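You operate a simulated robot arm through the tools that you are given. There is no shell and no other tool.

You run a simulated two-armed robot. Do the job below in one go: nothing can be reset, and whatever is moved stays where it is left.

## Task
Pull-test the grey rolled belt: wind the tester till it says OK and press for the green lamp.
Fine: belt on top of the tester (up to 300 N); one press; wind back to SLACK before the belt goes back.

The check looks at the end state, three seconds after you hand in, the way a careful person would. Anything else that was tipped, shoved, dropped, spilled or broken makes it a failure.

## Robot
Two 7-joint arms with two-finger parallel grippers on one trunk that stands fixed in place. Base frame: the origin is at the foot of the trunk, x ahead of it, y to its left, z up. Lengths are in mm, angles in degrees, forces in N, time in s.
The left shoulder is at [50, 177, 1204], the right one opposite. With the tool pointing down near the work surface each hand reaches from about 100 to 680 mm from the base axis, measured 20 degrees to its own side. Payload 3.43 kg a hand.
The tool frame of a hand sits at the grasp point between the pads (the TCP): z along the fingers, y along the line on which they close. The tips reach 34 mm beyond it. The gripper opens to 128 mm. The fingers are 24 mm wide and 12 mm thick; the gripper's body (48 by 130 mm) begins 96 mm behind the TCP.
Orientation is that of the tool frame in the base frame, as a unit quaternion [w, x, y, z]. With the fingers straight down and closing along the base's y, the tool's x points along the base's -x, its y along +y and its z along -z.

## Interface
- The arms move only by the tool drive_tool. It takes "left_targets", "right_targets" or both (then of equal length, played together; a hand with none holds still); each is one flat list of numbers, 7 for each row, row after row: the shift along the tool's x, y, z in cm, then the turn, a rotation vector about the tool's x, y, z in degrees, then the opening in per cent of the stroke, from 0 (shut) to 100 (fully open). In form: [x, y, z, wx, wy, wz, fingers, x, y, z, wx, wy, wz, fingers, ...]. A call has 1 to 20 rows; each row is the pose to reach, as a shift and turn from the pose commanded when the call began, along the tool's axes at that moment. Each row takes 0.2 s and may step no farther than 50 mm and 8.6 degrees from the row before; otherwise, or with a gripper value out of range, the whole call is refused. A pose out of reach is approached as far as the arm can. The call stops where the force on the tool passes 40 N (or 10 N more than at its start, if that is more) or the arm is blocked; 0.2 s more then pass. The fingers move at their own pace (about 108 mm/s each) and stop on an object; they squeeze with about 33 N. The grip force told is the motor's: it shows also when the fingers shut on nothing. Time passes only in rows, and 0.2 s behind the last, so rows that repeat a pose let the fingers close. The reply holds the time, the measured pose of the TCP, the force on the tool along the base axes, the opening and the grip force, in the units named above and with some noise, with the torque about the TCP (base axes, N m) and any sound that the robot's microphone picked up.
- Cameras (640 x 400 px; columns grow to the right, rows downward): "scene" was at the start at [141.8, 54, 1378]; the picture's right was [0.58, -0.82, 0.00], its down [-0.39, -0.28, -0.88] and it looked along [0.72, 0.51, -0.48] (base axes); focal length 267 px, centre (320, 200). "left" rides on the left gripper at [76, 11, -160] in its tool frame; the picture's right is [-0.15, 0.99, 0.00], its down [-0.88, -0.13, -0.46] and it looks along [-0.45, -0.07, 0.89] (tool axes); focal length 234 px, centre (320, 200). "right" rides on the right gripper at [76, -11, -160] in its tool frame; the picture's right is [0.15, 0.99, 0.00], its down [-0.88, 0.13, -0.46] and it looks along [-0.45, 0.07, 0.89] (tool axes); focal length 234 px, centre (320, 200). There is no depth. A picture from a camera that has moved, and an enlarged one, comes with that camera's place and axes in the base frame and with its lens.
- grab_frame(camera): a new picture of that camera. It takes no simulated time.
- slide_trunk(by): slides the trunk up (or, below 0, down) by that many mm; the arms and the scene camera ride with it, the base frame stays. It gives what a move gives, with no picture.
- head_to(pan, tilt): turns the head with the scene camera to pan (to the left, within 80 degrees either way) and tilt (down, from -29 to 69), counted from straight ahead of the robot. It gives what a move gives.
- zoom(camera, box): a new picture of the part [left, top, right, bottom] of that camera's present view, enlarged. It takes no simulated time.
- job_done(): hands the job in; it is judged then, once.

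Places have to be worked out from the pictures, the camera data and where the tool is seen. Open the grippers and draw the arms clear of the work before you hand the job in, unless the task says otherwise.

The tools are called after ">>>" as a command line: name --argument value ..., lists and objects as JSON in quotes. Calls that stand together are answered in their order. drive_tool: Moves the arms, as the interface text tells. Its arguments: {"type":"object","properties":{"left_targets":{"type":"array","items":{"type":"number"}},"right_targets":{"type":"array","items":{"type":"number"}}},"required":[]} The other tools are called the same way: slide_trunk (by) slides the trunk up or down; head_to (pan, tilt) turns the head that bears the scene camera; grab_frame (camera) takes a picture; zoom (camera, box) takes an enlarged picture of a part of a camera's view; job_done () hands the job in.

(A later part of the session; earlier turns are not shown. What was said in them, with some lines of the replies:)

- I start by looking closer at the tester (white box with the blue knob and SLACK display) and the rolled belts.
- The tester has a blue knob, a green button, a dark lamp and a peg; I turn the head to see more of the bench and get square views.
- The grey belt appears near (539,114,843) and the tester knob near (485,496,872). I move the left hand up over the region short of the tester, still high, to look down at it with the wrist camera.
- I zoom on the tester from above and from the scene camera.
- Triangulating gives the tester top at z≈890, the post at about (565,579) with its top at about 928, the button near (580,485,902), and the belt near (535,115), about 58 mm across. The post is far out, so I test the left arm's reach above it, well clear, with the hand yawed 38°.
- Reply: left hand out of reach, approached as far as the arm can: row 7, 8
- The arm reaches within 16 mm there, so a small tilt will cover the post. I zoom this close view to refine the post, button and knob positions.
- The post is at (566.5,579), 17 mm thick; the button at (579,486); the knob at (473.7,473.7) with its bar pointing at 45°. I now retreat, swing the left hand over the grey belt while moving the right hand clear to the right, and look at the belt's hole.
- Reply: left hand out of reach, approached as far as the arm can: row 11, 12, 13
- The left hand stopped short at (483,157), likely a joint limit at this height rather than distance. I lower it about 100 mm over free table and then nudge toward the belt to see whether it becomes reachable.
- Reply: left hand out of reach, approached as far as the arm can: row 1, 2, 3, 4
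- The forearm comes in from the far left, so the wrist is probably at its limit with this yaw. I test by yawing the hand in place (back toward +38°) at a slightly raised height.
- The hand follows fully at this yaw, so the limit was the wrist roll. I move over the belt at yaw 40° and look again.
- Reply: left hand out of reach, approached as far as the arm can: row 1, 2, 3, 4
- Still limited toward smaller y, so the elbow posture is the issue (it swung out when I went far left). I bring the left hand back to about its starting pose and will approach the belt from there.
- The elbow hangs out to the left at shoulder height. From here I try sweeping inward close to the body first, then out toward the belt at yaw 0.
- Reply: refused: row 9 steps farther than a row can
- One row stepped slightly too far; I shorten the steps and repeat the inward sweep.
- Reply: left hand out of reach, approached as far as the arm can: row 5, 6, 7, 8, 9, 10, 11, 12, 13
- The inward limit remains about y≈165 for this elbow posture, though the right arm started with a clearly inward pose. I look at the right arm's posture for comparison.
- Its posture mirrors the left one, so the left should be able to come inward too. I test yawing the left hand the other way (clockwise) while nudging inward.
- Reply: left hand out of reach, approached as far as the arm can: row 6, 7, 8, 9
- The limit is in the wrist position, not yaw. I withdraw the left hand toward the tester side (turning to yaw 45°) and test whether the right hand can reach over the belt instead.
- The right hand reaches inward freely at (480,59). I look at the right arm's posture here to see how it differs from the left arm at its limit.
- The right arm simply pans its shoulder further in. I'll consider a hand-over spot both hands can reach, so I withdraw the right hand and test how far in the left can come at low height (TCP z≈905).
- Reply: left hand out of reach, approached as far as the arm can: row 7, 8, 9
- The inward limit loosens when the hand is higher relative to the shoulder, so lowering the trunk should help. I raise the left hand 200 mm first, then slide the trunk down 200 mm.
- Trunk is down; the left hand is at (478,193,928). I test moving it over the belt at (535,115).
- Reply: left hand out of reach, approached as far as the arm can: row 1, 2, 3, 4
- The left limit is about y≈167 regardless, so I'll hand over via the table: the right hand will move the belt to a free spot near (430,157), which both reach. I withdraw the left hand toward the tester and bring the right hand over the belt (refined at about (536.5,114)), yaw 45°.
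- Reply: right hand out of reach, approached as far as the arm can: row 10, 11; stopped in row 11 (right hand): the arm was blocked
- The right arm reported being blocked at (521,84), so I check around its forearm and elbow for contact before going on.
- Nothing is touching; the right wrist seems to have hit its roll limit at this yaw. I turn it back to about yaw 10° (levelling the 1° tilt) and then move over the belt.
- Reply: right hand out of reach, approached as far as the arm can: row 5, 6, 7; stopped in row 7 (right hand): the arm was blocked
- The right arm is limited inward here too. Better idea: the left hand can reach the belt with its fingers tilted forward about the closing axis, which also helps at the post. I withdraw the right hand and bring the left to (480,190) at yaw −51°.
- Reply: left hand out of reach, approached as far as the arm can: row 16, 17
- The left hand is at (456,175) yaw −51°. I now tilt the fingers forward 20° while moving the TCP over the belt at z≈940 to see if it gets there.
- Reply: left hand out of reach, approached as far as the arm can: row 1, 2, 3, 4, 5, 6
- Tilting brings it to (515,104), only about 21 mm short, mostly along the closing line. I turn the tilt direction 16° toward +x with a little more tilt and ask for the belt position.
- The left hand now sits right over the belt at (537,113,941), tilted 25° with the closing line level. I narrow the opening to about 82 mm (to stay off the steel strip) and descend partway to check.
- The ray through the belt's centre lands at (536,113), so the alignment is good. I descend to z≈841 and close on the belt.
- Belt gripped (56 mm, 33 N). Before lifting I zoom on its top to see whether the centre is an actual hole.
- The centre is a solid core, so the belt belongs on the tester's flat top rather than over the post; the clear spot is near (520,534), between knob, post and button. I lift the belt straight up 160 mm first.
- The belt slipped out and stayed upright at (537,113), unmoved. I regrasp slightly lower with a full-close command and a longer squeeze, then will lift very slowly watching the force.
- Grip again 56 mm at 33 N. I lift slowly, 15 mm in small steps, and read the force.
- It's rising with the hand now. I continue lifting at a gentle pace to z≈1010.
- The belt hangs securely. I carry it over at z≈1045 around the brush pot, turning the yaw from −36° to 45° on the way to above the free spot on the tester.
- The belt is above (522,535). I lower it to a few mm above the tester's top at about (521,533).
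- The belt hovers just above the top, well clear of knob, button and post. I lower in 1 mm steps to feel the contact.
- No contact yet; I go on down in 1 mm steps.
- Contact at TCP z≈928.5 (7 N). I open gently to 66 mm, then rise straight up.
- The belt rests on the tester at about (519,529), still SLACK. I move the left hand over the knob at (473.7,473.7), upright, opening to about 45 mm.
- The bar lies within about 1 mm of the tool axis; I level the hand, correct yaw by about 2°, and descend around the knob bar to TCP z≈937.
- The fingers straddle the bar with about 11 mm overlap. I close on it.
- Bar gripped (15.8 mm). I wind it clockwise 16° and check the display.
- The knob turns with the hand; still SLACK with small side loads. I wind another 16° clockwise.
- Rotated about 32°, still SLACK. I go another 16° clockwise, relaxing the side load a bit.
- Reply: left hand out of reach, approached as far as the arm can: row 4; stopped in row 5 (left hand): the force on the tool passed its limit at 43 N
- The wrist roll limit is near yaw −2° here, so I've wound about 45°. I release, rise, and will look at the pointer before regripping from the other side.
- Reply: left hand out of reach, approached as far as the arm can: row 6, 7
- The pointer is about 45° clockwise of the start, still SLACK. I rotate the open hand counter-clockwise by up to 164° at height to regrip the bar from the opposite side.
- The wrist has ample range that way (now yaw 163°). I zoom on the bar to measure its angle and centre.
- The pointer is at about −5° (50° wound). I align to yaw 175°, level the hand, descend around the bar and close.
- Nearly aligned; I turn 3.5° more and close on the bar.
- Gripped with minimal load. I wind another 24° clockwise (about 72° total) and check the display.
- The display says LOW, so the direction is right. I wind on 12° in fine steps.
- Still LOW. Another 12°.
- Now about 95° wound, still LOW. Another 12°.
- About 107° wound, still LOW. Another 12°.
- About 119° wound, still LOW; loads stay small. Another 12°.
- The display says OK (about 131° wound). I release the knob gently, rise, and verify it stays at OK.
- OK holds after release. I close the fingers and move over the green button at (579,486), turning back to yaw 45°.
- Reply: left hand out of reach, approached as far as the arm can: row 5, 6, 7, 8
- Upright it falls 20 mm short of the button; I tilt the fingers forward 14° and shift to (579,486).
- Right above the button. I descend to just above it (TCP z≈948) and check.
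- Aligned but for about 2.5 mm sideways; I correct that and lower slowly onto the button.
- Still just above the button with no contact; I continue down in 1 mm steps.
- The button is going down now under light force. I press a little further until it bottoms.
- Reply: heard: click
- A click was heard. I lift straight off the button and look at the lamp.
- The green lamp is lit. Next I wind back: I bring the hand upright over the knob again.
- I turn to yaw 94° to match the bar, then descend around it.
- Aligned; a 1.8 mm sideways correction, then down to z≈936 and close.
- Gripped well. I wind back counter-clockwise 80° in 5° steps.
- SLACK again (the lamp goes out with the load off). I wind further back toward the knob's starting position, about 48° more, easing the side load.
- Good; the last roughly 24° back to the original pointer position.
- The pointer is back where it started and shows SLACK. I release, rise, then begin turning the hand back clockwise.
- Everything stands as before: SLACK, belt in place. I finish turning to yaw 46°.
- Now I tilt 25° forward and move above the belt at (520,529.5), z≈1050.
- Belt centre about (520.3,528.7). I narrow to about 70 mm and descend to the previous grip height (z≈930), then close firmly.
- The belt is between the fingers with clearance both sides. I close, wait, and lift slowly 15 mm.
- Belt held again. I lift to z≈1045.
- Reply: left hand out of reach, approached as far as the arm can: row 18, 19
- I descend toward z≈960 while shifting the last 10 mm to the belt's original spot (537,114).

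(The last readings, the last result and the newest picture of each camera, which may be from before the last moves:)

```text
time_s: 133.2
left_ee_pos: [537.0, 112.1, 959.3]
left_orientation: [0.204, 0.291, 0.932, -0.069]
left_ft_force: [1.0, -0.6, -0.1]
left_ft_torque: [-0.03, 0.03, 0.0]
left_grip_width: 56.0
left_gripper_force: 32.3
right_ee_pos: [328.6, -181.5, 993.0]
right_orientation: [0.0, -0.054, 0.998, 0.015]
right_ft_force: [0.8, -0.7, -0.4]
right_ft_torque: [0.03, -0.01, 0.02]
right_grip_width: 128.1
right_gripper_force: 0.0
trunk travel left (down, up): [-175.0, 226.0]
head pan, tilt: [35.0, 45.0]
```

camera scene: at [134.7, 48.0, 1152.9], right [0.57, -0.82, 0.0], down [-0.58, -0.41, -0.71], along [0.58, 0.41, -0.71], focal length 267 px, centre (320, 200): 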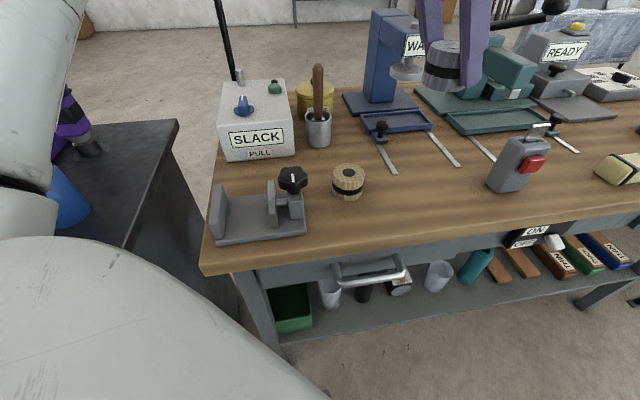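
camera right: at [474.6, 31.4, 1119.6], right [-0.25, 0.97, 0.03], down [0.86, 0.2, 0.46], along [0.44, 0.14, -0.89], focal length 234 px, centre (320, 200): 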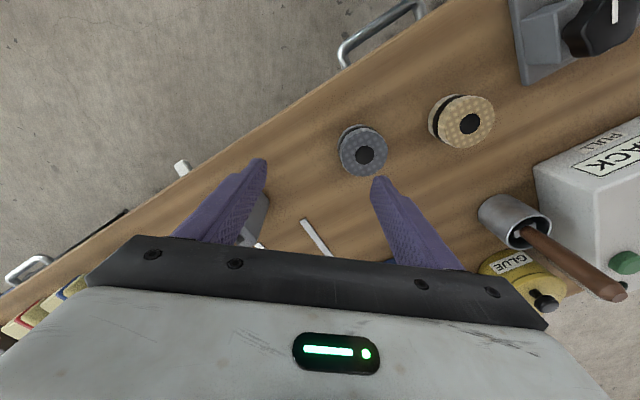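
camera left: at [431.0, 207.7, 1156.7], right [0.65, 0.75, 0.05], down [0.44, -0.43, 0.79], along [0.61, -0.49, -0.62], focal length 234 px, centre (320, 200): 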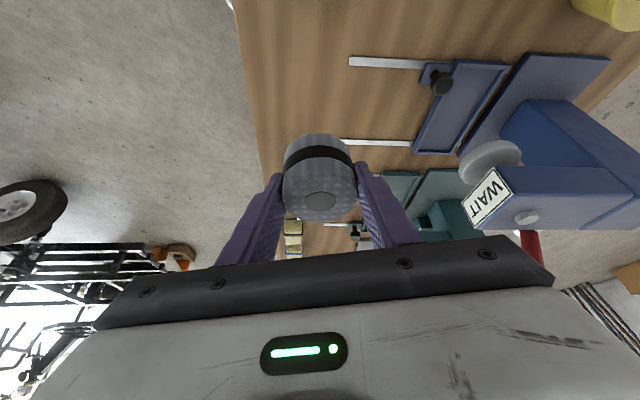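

It's over the original spot. I lower to about 3 mm above the table.

>>> drive_tool --left_targets '[0.85, 0.04, 1.8, 0, 0, 0, 0, 1.7, 0.08, 3.6, 0, 0, 0, 0, 2.55, 0.12, 5.4, 0, 0, 0, 0, 3.4, 0.16, 7.2, 0, 0, 0, 0, 4.2, 0.19, 8.9, 0, 0, 0, 0, 4.7, 0.21, 9.9, 0, 0, 0, 0, 5, 0.23, 10.55, 0, 0, 0, 0, 5, 0.23, 10.55, 0, 0, 0, 0]'

>>> zoom --camera "scene" --box '[340, 100, 480, 220]'

>>> zoom --camera "left" --box '[240, 100, 440, 260]'

```text
time_s: 135.0
left_ee_pos: [536.5, 112.9, 843.7]
left_orientation: [0.204, 0.291, 0.932, -0.07]
left_ft_force: [0.3, 0.6, -0.4]
left_ft_torque: [-0.01, 0.0, 0.03]
left_grip_width: 56.0
left_gripper_force: 33.3
right_ee_pos: [328.8, -180.8, 992.0]
right_orientation: [0.0, -0.053, 0.998, 0.015]
right_ft_force: [-0.3, 0.8, -0.5]
right_ft_torque: [0.01, 0.0, -0.04]
right_grip_width: 127.9
right_gripper_force: 0.1
trunk travel left (down, up): [-175.0, 226.0]
head pan, tilt: [35.0, 45.0]
```

```text
3.33 times, centred on (410, 160) of scene
camera zoom: at [134.3, 48.0, 1153.0], right [0.57, -0.82, 0.0], down [-0.58, -0.41, -0.71], along [0.58, 0.41, -0.71], focal length 890 px, centre (20, 333)
```

zoom: 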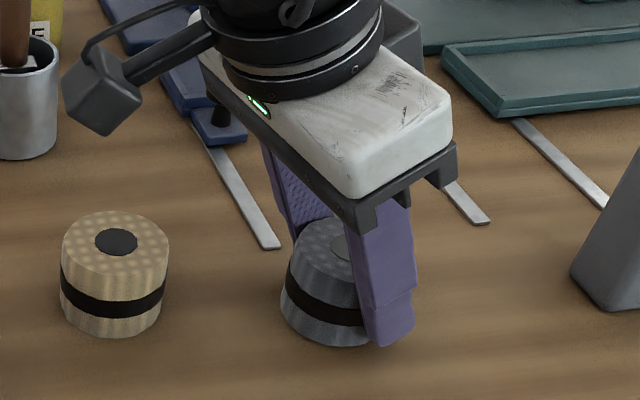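

```text
2.50 times, centred on (340, 180) of left
camera zoom: at [433.1, 200.3, 954.6], right [0.68, 0.74, 0.05], down [0.43, -0.45, 0.79], along [0.6, -0.51, -0.62], focal length 585 px, centre (270, 250)
```

zoom: 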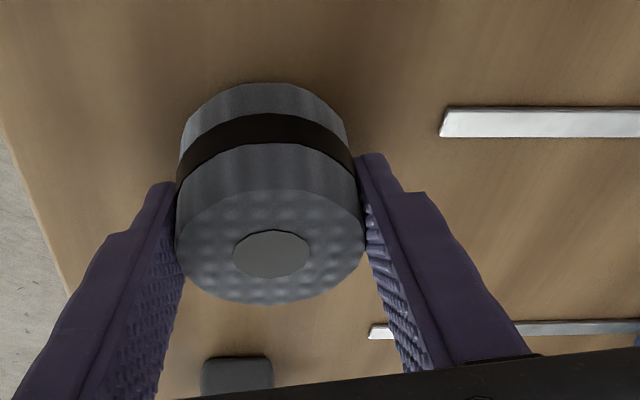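

A few mm to go; I lower in 1 mm steps to feel the table.

>>> drive_tool --left_targets '[0.04, 0, 0.09, 0, 0, 0, 0, 0.08, 0, 0.18, 0, 0, 0, 0, 0.13, 0, 0.27, 0, 0, 0, 0, 0.17, 0, 0.36, 0, 0, 0, 0, 0.17, 0, 0.36, 0, 0, 0, 0]'

```text
time_s: 136.2
left_ee_pos: [537.9, 113.6, 840.2]
left_orientation: [0.203, 0.292, 0.932, -0.07]
left_ft_force: [-0.2, -0.2, -0.5]
left_ft_torque: [0.01, -0.02, 0.01]
left_grip_width: 56.0
left_gripper_force: 33.1
right_ee_pos: [328.1, -180.1, 992.8]
right_orientation: [0.001, -0.054, 0.998, 0.015]
right_ft_force: [0.4, 0.5, 0.2]
right_ft_torque: [0.01, -0.02, 0.02]
right_grip_width: 127.9
right_gripper_force: 0.1
trunk travel left (down, up): [-175.0, 226.0]
head pan, tilt: [35.0, 45.0]
```

No contact yet; another few 1 mm steps.

>>> drive_tool --left_targets '[0.04, 0, 0.09, 0, 0, 0, 0, 0.08, 0, 0.18, 0, 0, 0, 0, 0.08, 0, 0.18, 0, 0, 0, 0]'

>>> zoom --camera "scene" --box '[370, 120, 470, 220]'

```text
time_s: 137.0
left_ee_pos: [535.6, 113.5, 839.5]
left_orientation: [0.206, 0.291, 0.932, -0.07]
left_ft_force: [-1.8, 0.7, 12.1]
left_ft_torque: [0.35, 0.02, 0.04]
left_grip_width: 56.2
left_gripper_force: 32.9
right_ee_pos: [329.3, -180.2, 993.3]
right_orientation: [0.001, -0.054, 0.998, 0.016]
right_ft_force: [-0.4, 0.8, 1.0]
right_ft_torque: [0.02, -0.01, 0.0]
right_grip_width: 127.9
right_gripper_force: 0.2
trunk travel left (down, up): [-175.0, 226.0]
head pan, tilt: [35.0, 45.0]
```

```text
4.00 times, centred on (420, 170) of scene
camera zoom: at [133.2, 47.8, 1153.3], right [0.57, -0.82, 0.0], down [-0.58, -0.41, -0.71], along [0.58, 0.41, -0.71], focal length 1068 px, centre (-80, 320)
```

zoom: 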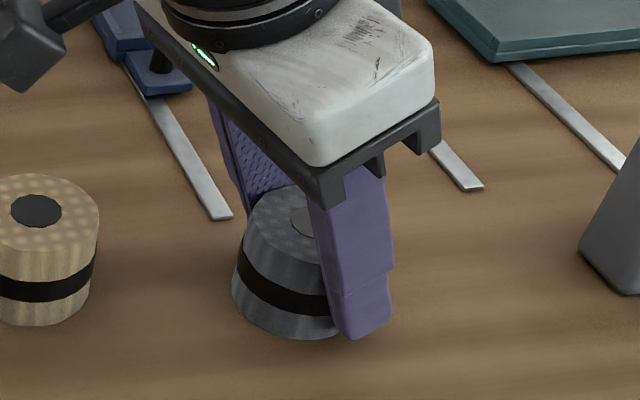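

The belt is on the table (12 N). I open gently and rise straight up.

>>> drive_tool --left_targets '[0, 0, 0, 0, 0, 0, 47, 0, 0, 0, 0, 0, 0, 55, 0, 0, 0, 0, 0, 0, 62, 0, 0, 0, 0, 0, 0, 62, -0.42, -0.01, -0.9, 0, 0, 0, 62, -1.27, -0.04, -2.7, 0, 0, 0, 62, -2.5, -0.08, -5.4, 0, 0, 0, 62, -4.2, -0.13, -9, 0, 0, 0, 62, -5.5, -0.16, -11.8, 0, 0, 0, 62, -5.5, -0.16, -11.8, 0, 0, 0, 62]'

>>> grab_frame --camera "left"

>>> grab_frame --camera "scene"

```text
time_s: 139.2
left_ee_pos: [535.2, 112.7, 969.3]
left_orientation: [0.204, 0.291, 0.932, -0.07]
left_ft_force: [1.0, -0.2, -0.1]
left_ft_torque: [-0.01, 0.03, 0.01]
left_grip_width: 79.2
left_gripper_force: 0.1
right_ee_pos: [328.9, -181.5, 991.9]
right_orientation: [0.0, -0.053, 0.998, 0.015]
right_ft_force: [-0.2, 0.1, 0.7]
right_ft_torque: [0.0, 0.01, -0.02]
right_grip_width: 128.0
right_gripper_force: 0.1
trunk travel left (down, up): [-175.0, 226.0]
head pan, tilt: [35.0, 45.0]
```

```text
taken
camera left: at [433.3, 199.5, 1081.1], right [0.68, 0.74, 0.05], down [0.43, -0.45, 0.78], along [0.6, -0.51, -0.62], focal length 234 px, centre (320, 200)
```

left: 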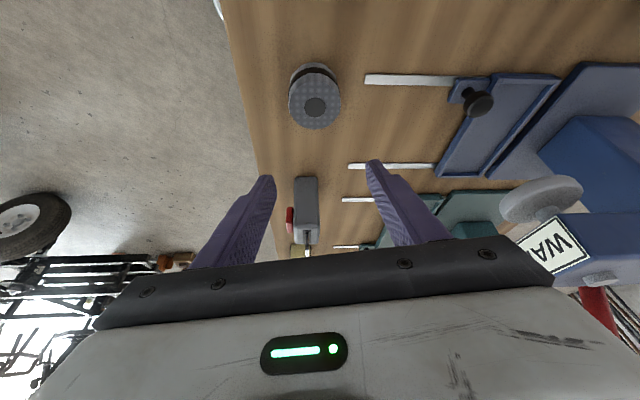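

```text
taken
camera scene: at [134.2, 47.9, 1153.0], right [0.57, -0.82, 0.0], down [-0.58, -0.41, -0.71], along [0.58, 0.41, -0.71], focal length 267 px, centre (320, 200)
```

scene: 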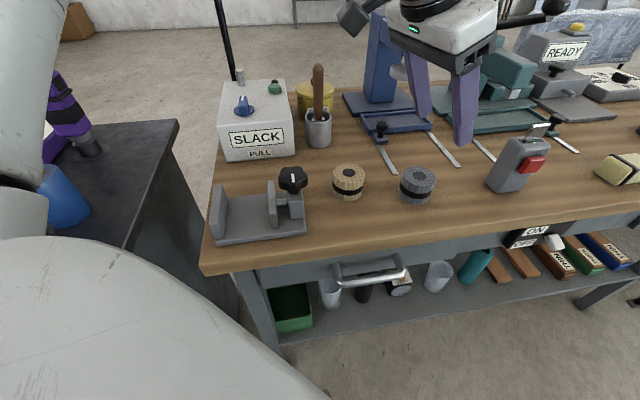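

The grey belt stands back at its original spot. I retreat the left hand up and away, untilting and opening it.

>>> drive_tool --left_targets '[-0.9, -0.02, -1.8, 0, 0, 0, 70, 2, 0.5, -5.5, 0, 3, 0, 90, 5.3, 1, -9, 0, 8, 0, 100, 8.6, 1.5, -12.5, 0, 13, 0, 100, 12, 2, -16, 0, 18, 0, 100, 15.3, 2.6, -19.5, 0, 23, 0, 100, 18.6, 3.1, -23.1, 0, 25, 0, 100, 18.6, 3.1, -23.1, 0, 25, 0, 100]'

>>> grab_frame --camera "scene"

>>> zoom --camera "scene" --box '[200, 60, 480, 240]'

```text
time_s: 141.0
left_ee_pos: [337.3, 294.0, 1099.5]
left_orientation: [-0.003, 0.3, 0.954, -0.005]
left_ft_force: [0.2, 1.0, -0.2]
left_ft_torque: [-0.01, -0.01, 0.01]
left_grip_width: 128.0
left_gripper_force: 0.0
right_ee_pos: [328.2, -181.5, 992.7]
right_orientation: [0.0, -0.053, 0.998, 0.015]
right_ft_force: [1.0, 0.0, 0.7]
right_ft_torque: [-0.02, -0.01, -0.01]
right_grip_width: 128.2
right_gripper_force: 0.1
trunk travel left (down, up): [-175.0, 226.0]
head pan, tilt: [35.0, 45.0]
```

```text
taken
camera scene: at [134.1, 48.0, 1153.0], right [0.57, -0.82, 0.0], down [-0.58, -0.41, -0.71], along [0.58, 0.41, -0.71], focal length 267 px, centre (320, 200)
```

scene: 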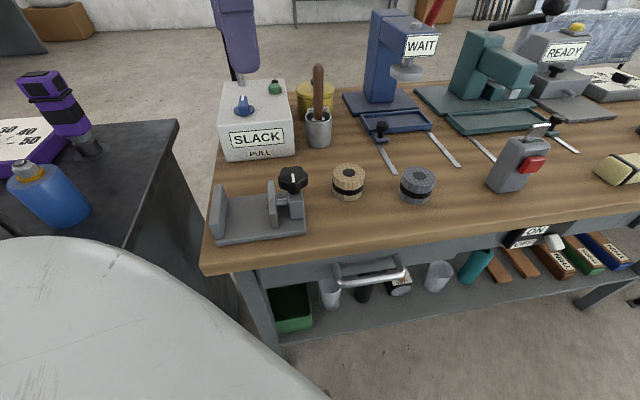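

```text
2.22 times, centred on (340, 150) of scene
camera zoom: at [134.1, 48.0, 1153.0], right [0.57, -0.82, 0.0], down [-0.58, -0.41, -0.71], along [0.58, 0.41, -0.71], focal length 594 px, centre (276, 311)
```

zoom: 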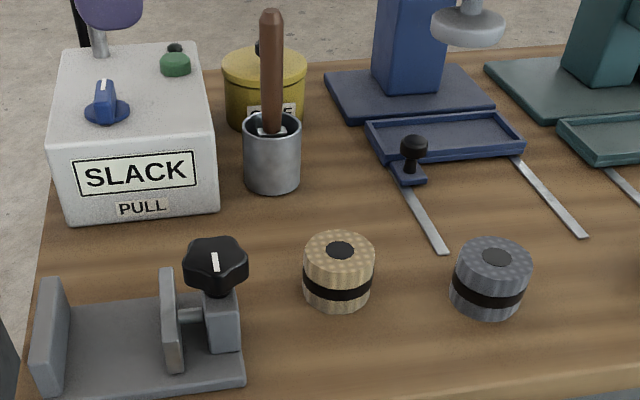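

Everything stands as found: tester SLACK, belt back, nothing else disturbed. I draw the left hand a little farther back before handing in.

>>> drive_tool --left_targets '[2.9, -2, 0, 0, 0, 0, 100, 5.8, -4, 0, 0, 0, 0, 100, 8.8, -6.1, 0, 0, 0, 0, 100, 8.8, -6.1, 0, 0, 0, 0, 100]'

>>> grab_frame --camera "scene"

```text
time_s: 142.0
left_ee_pos: [230.8, 292.5, 1096.8]
left_orientation: [-0.002, 0.3, 0.954, -0.005]
left_ft_force: [-0.1, -0.1, 0.2]
left_ft_torque: [-0.03, 0.0, 0.03]
left_grip_width: 128.0
left_gripper_force: 0.1
right_ee_pos: [328.5, -182.0, 992.3]
right_orientation: [-0.001, -0.053, 0.998, 0.015]
right_ft_force: [-0.1, 0.2, -0.6]
right_ft_torque: [0.02, 0.0, 0.0]
right_grip_width: 128.1
right_gripper_force: 0.0
trunk travel left (down, up): [-175.0, 226.0]
head pan, tilt: [35.0, 45.0]
```

```text
taken
camera scene: at [134.0, 47.9, 1153.0], right [0.57, -0.82, 0.0], down [-0.58, -0.41, -0.71], along [0.58, 0.41, -0.71], focal length 267 px, centre (320, 200)
```

scene: 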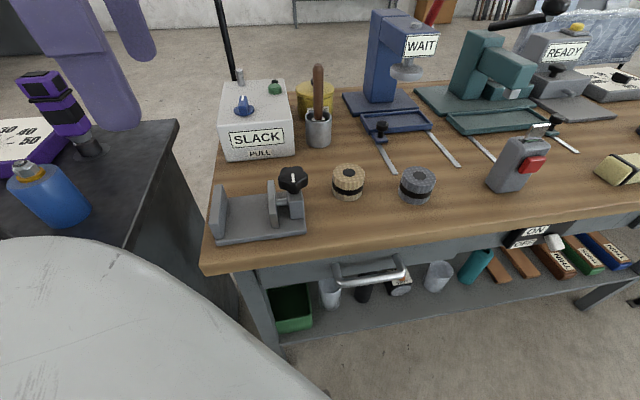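

The belt has been tested, the green lamp came on, and the belt is back in its place. The tester reads SLACK and both hands are open and clear, so I hand in the job.

>>> job_done

```text
The job is handed in.
```

I pull-tested the grey belt and handed the job in. The tester wound up to OK, and a single press of the button lit the green lamp.

- **Test:** I set the belt on the tester's flat top, because its centre is solid and won't fit over the post. The display went from SLACK to LOW to OK after about 131° of winding. I never wound past OK.
- **Wind-back:** I turned the knob back to where it started and the display read SLACK before I picked the belt up. The lamp went out as the load came off, so it was dark at hand-in.
- **End state:** The grey belt is standing upright where I found it, to within a few millimetres. Both grippers are open and clear of the bench, and the last pictures show nothing else moved. The trunk is still 200 mm lower than at the start.
- **Slip:** On the first pick-up the belt slipped out of the gripper. It stayed upright where it stood, and I regripped it.
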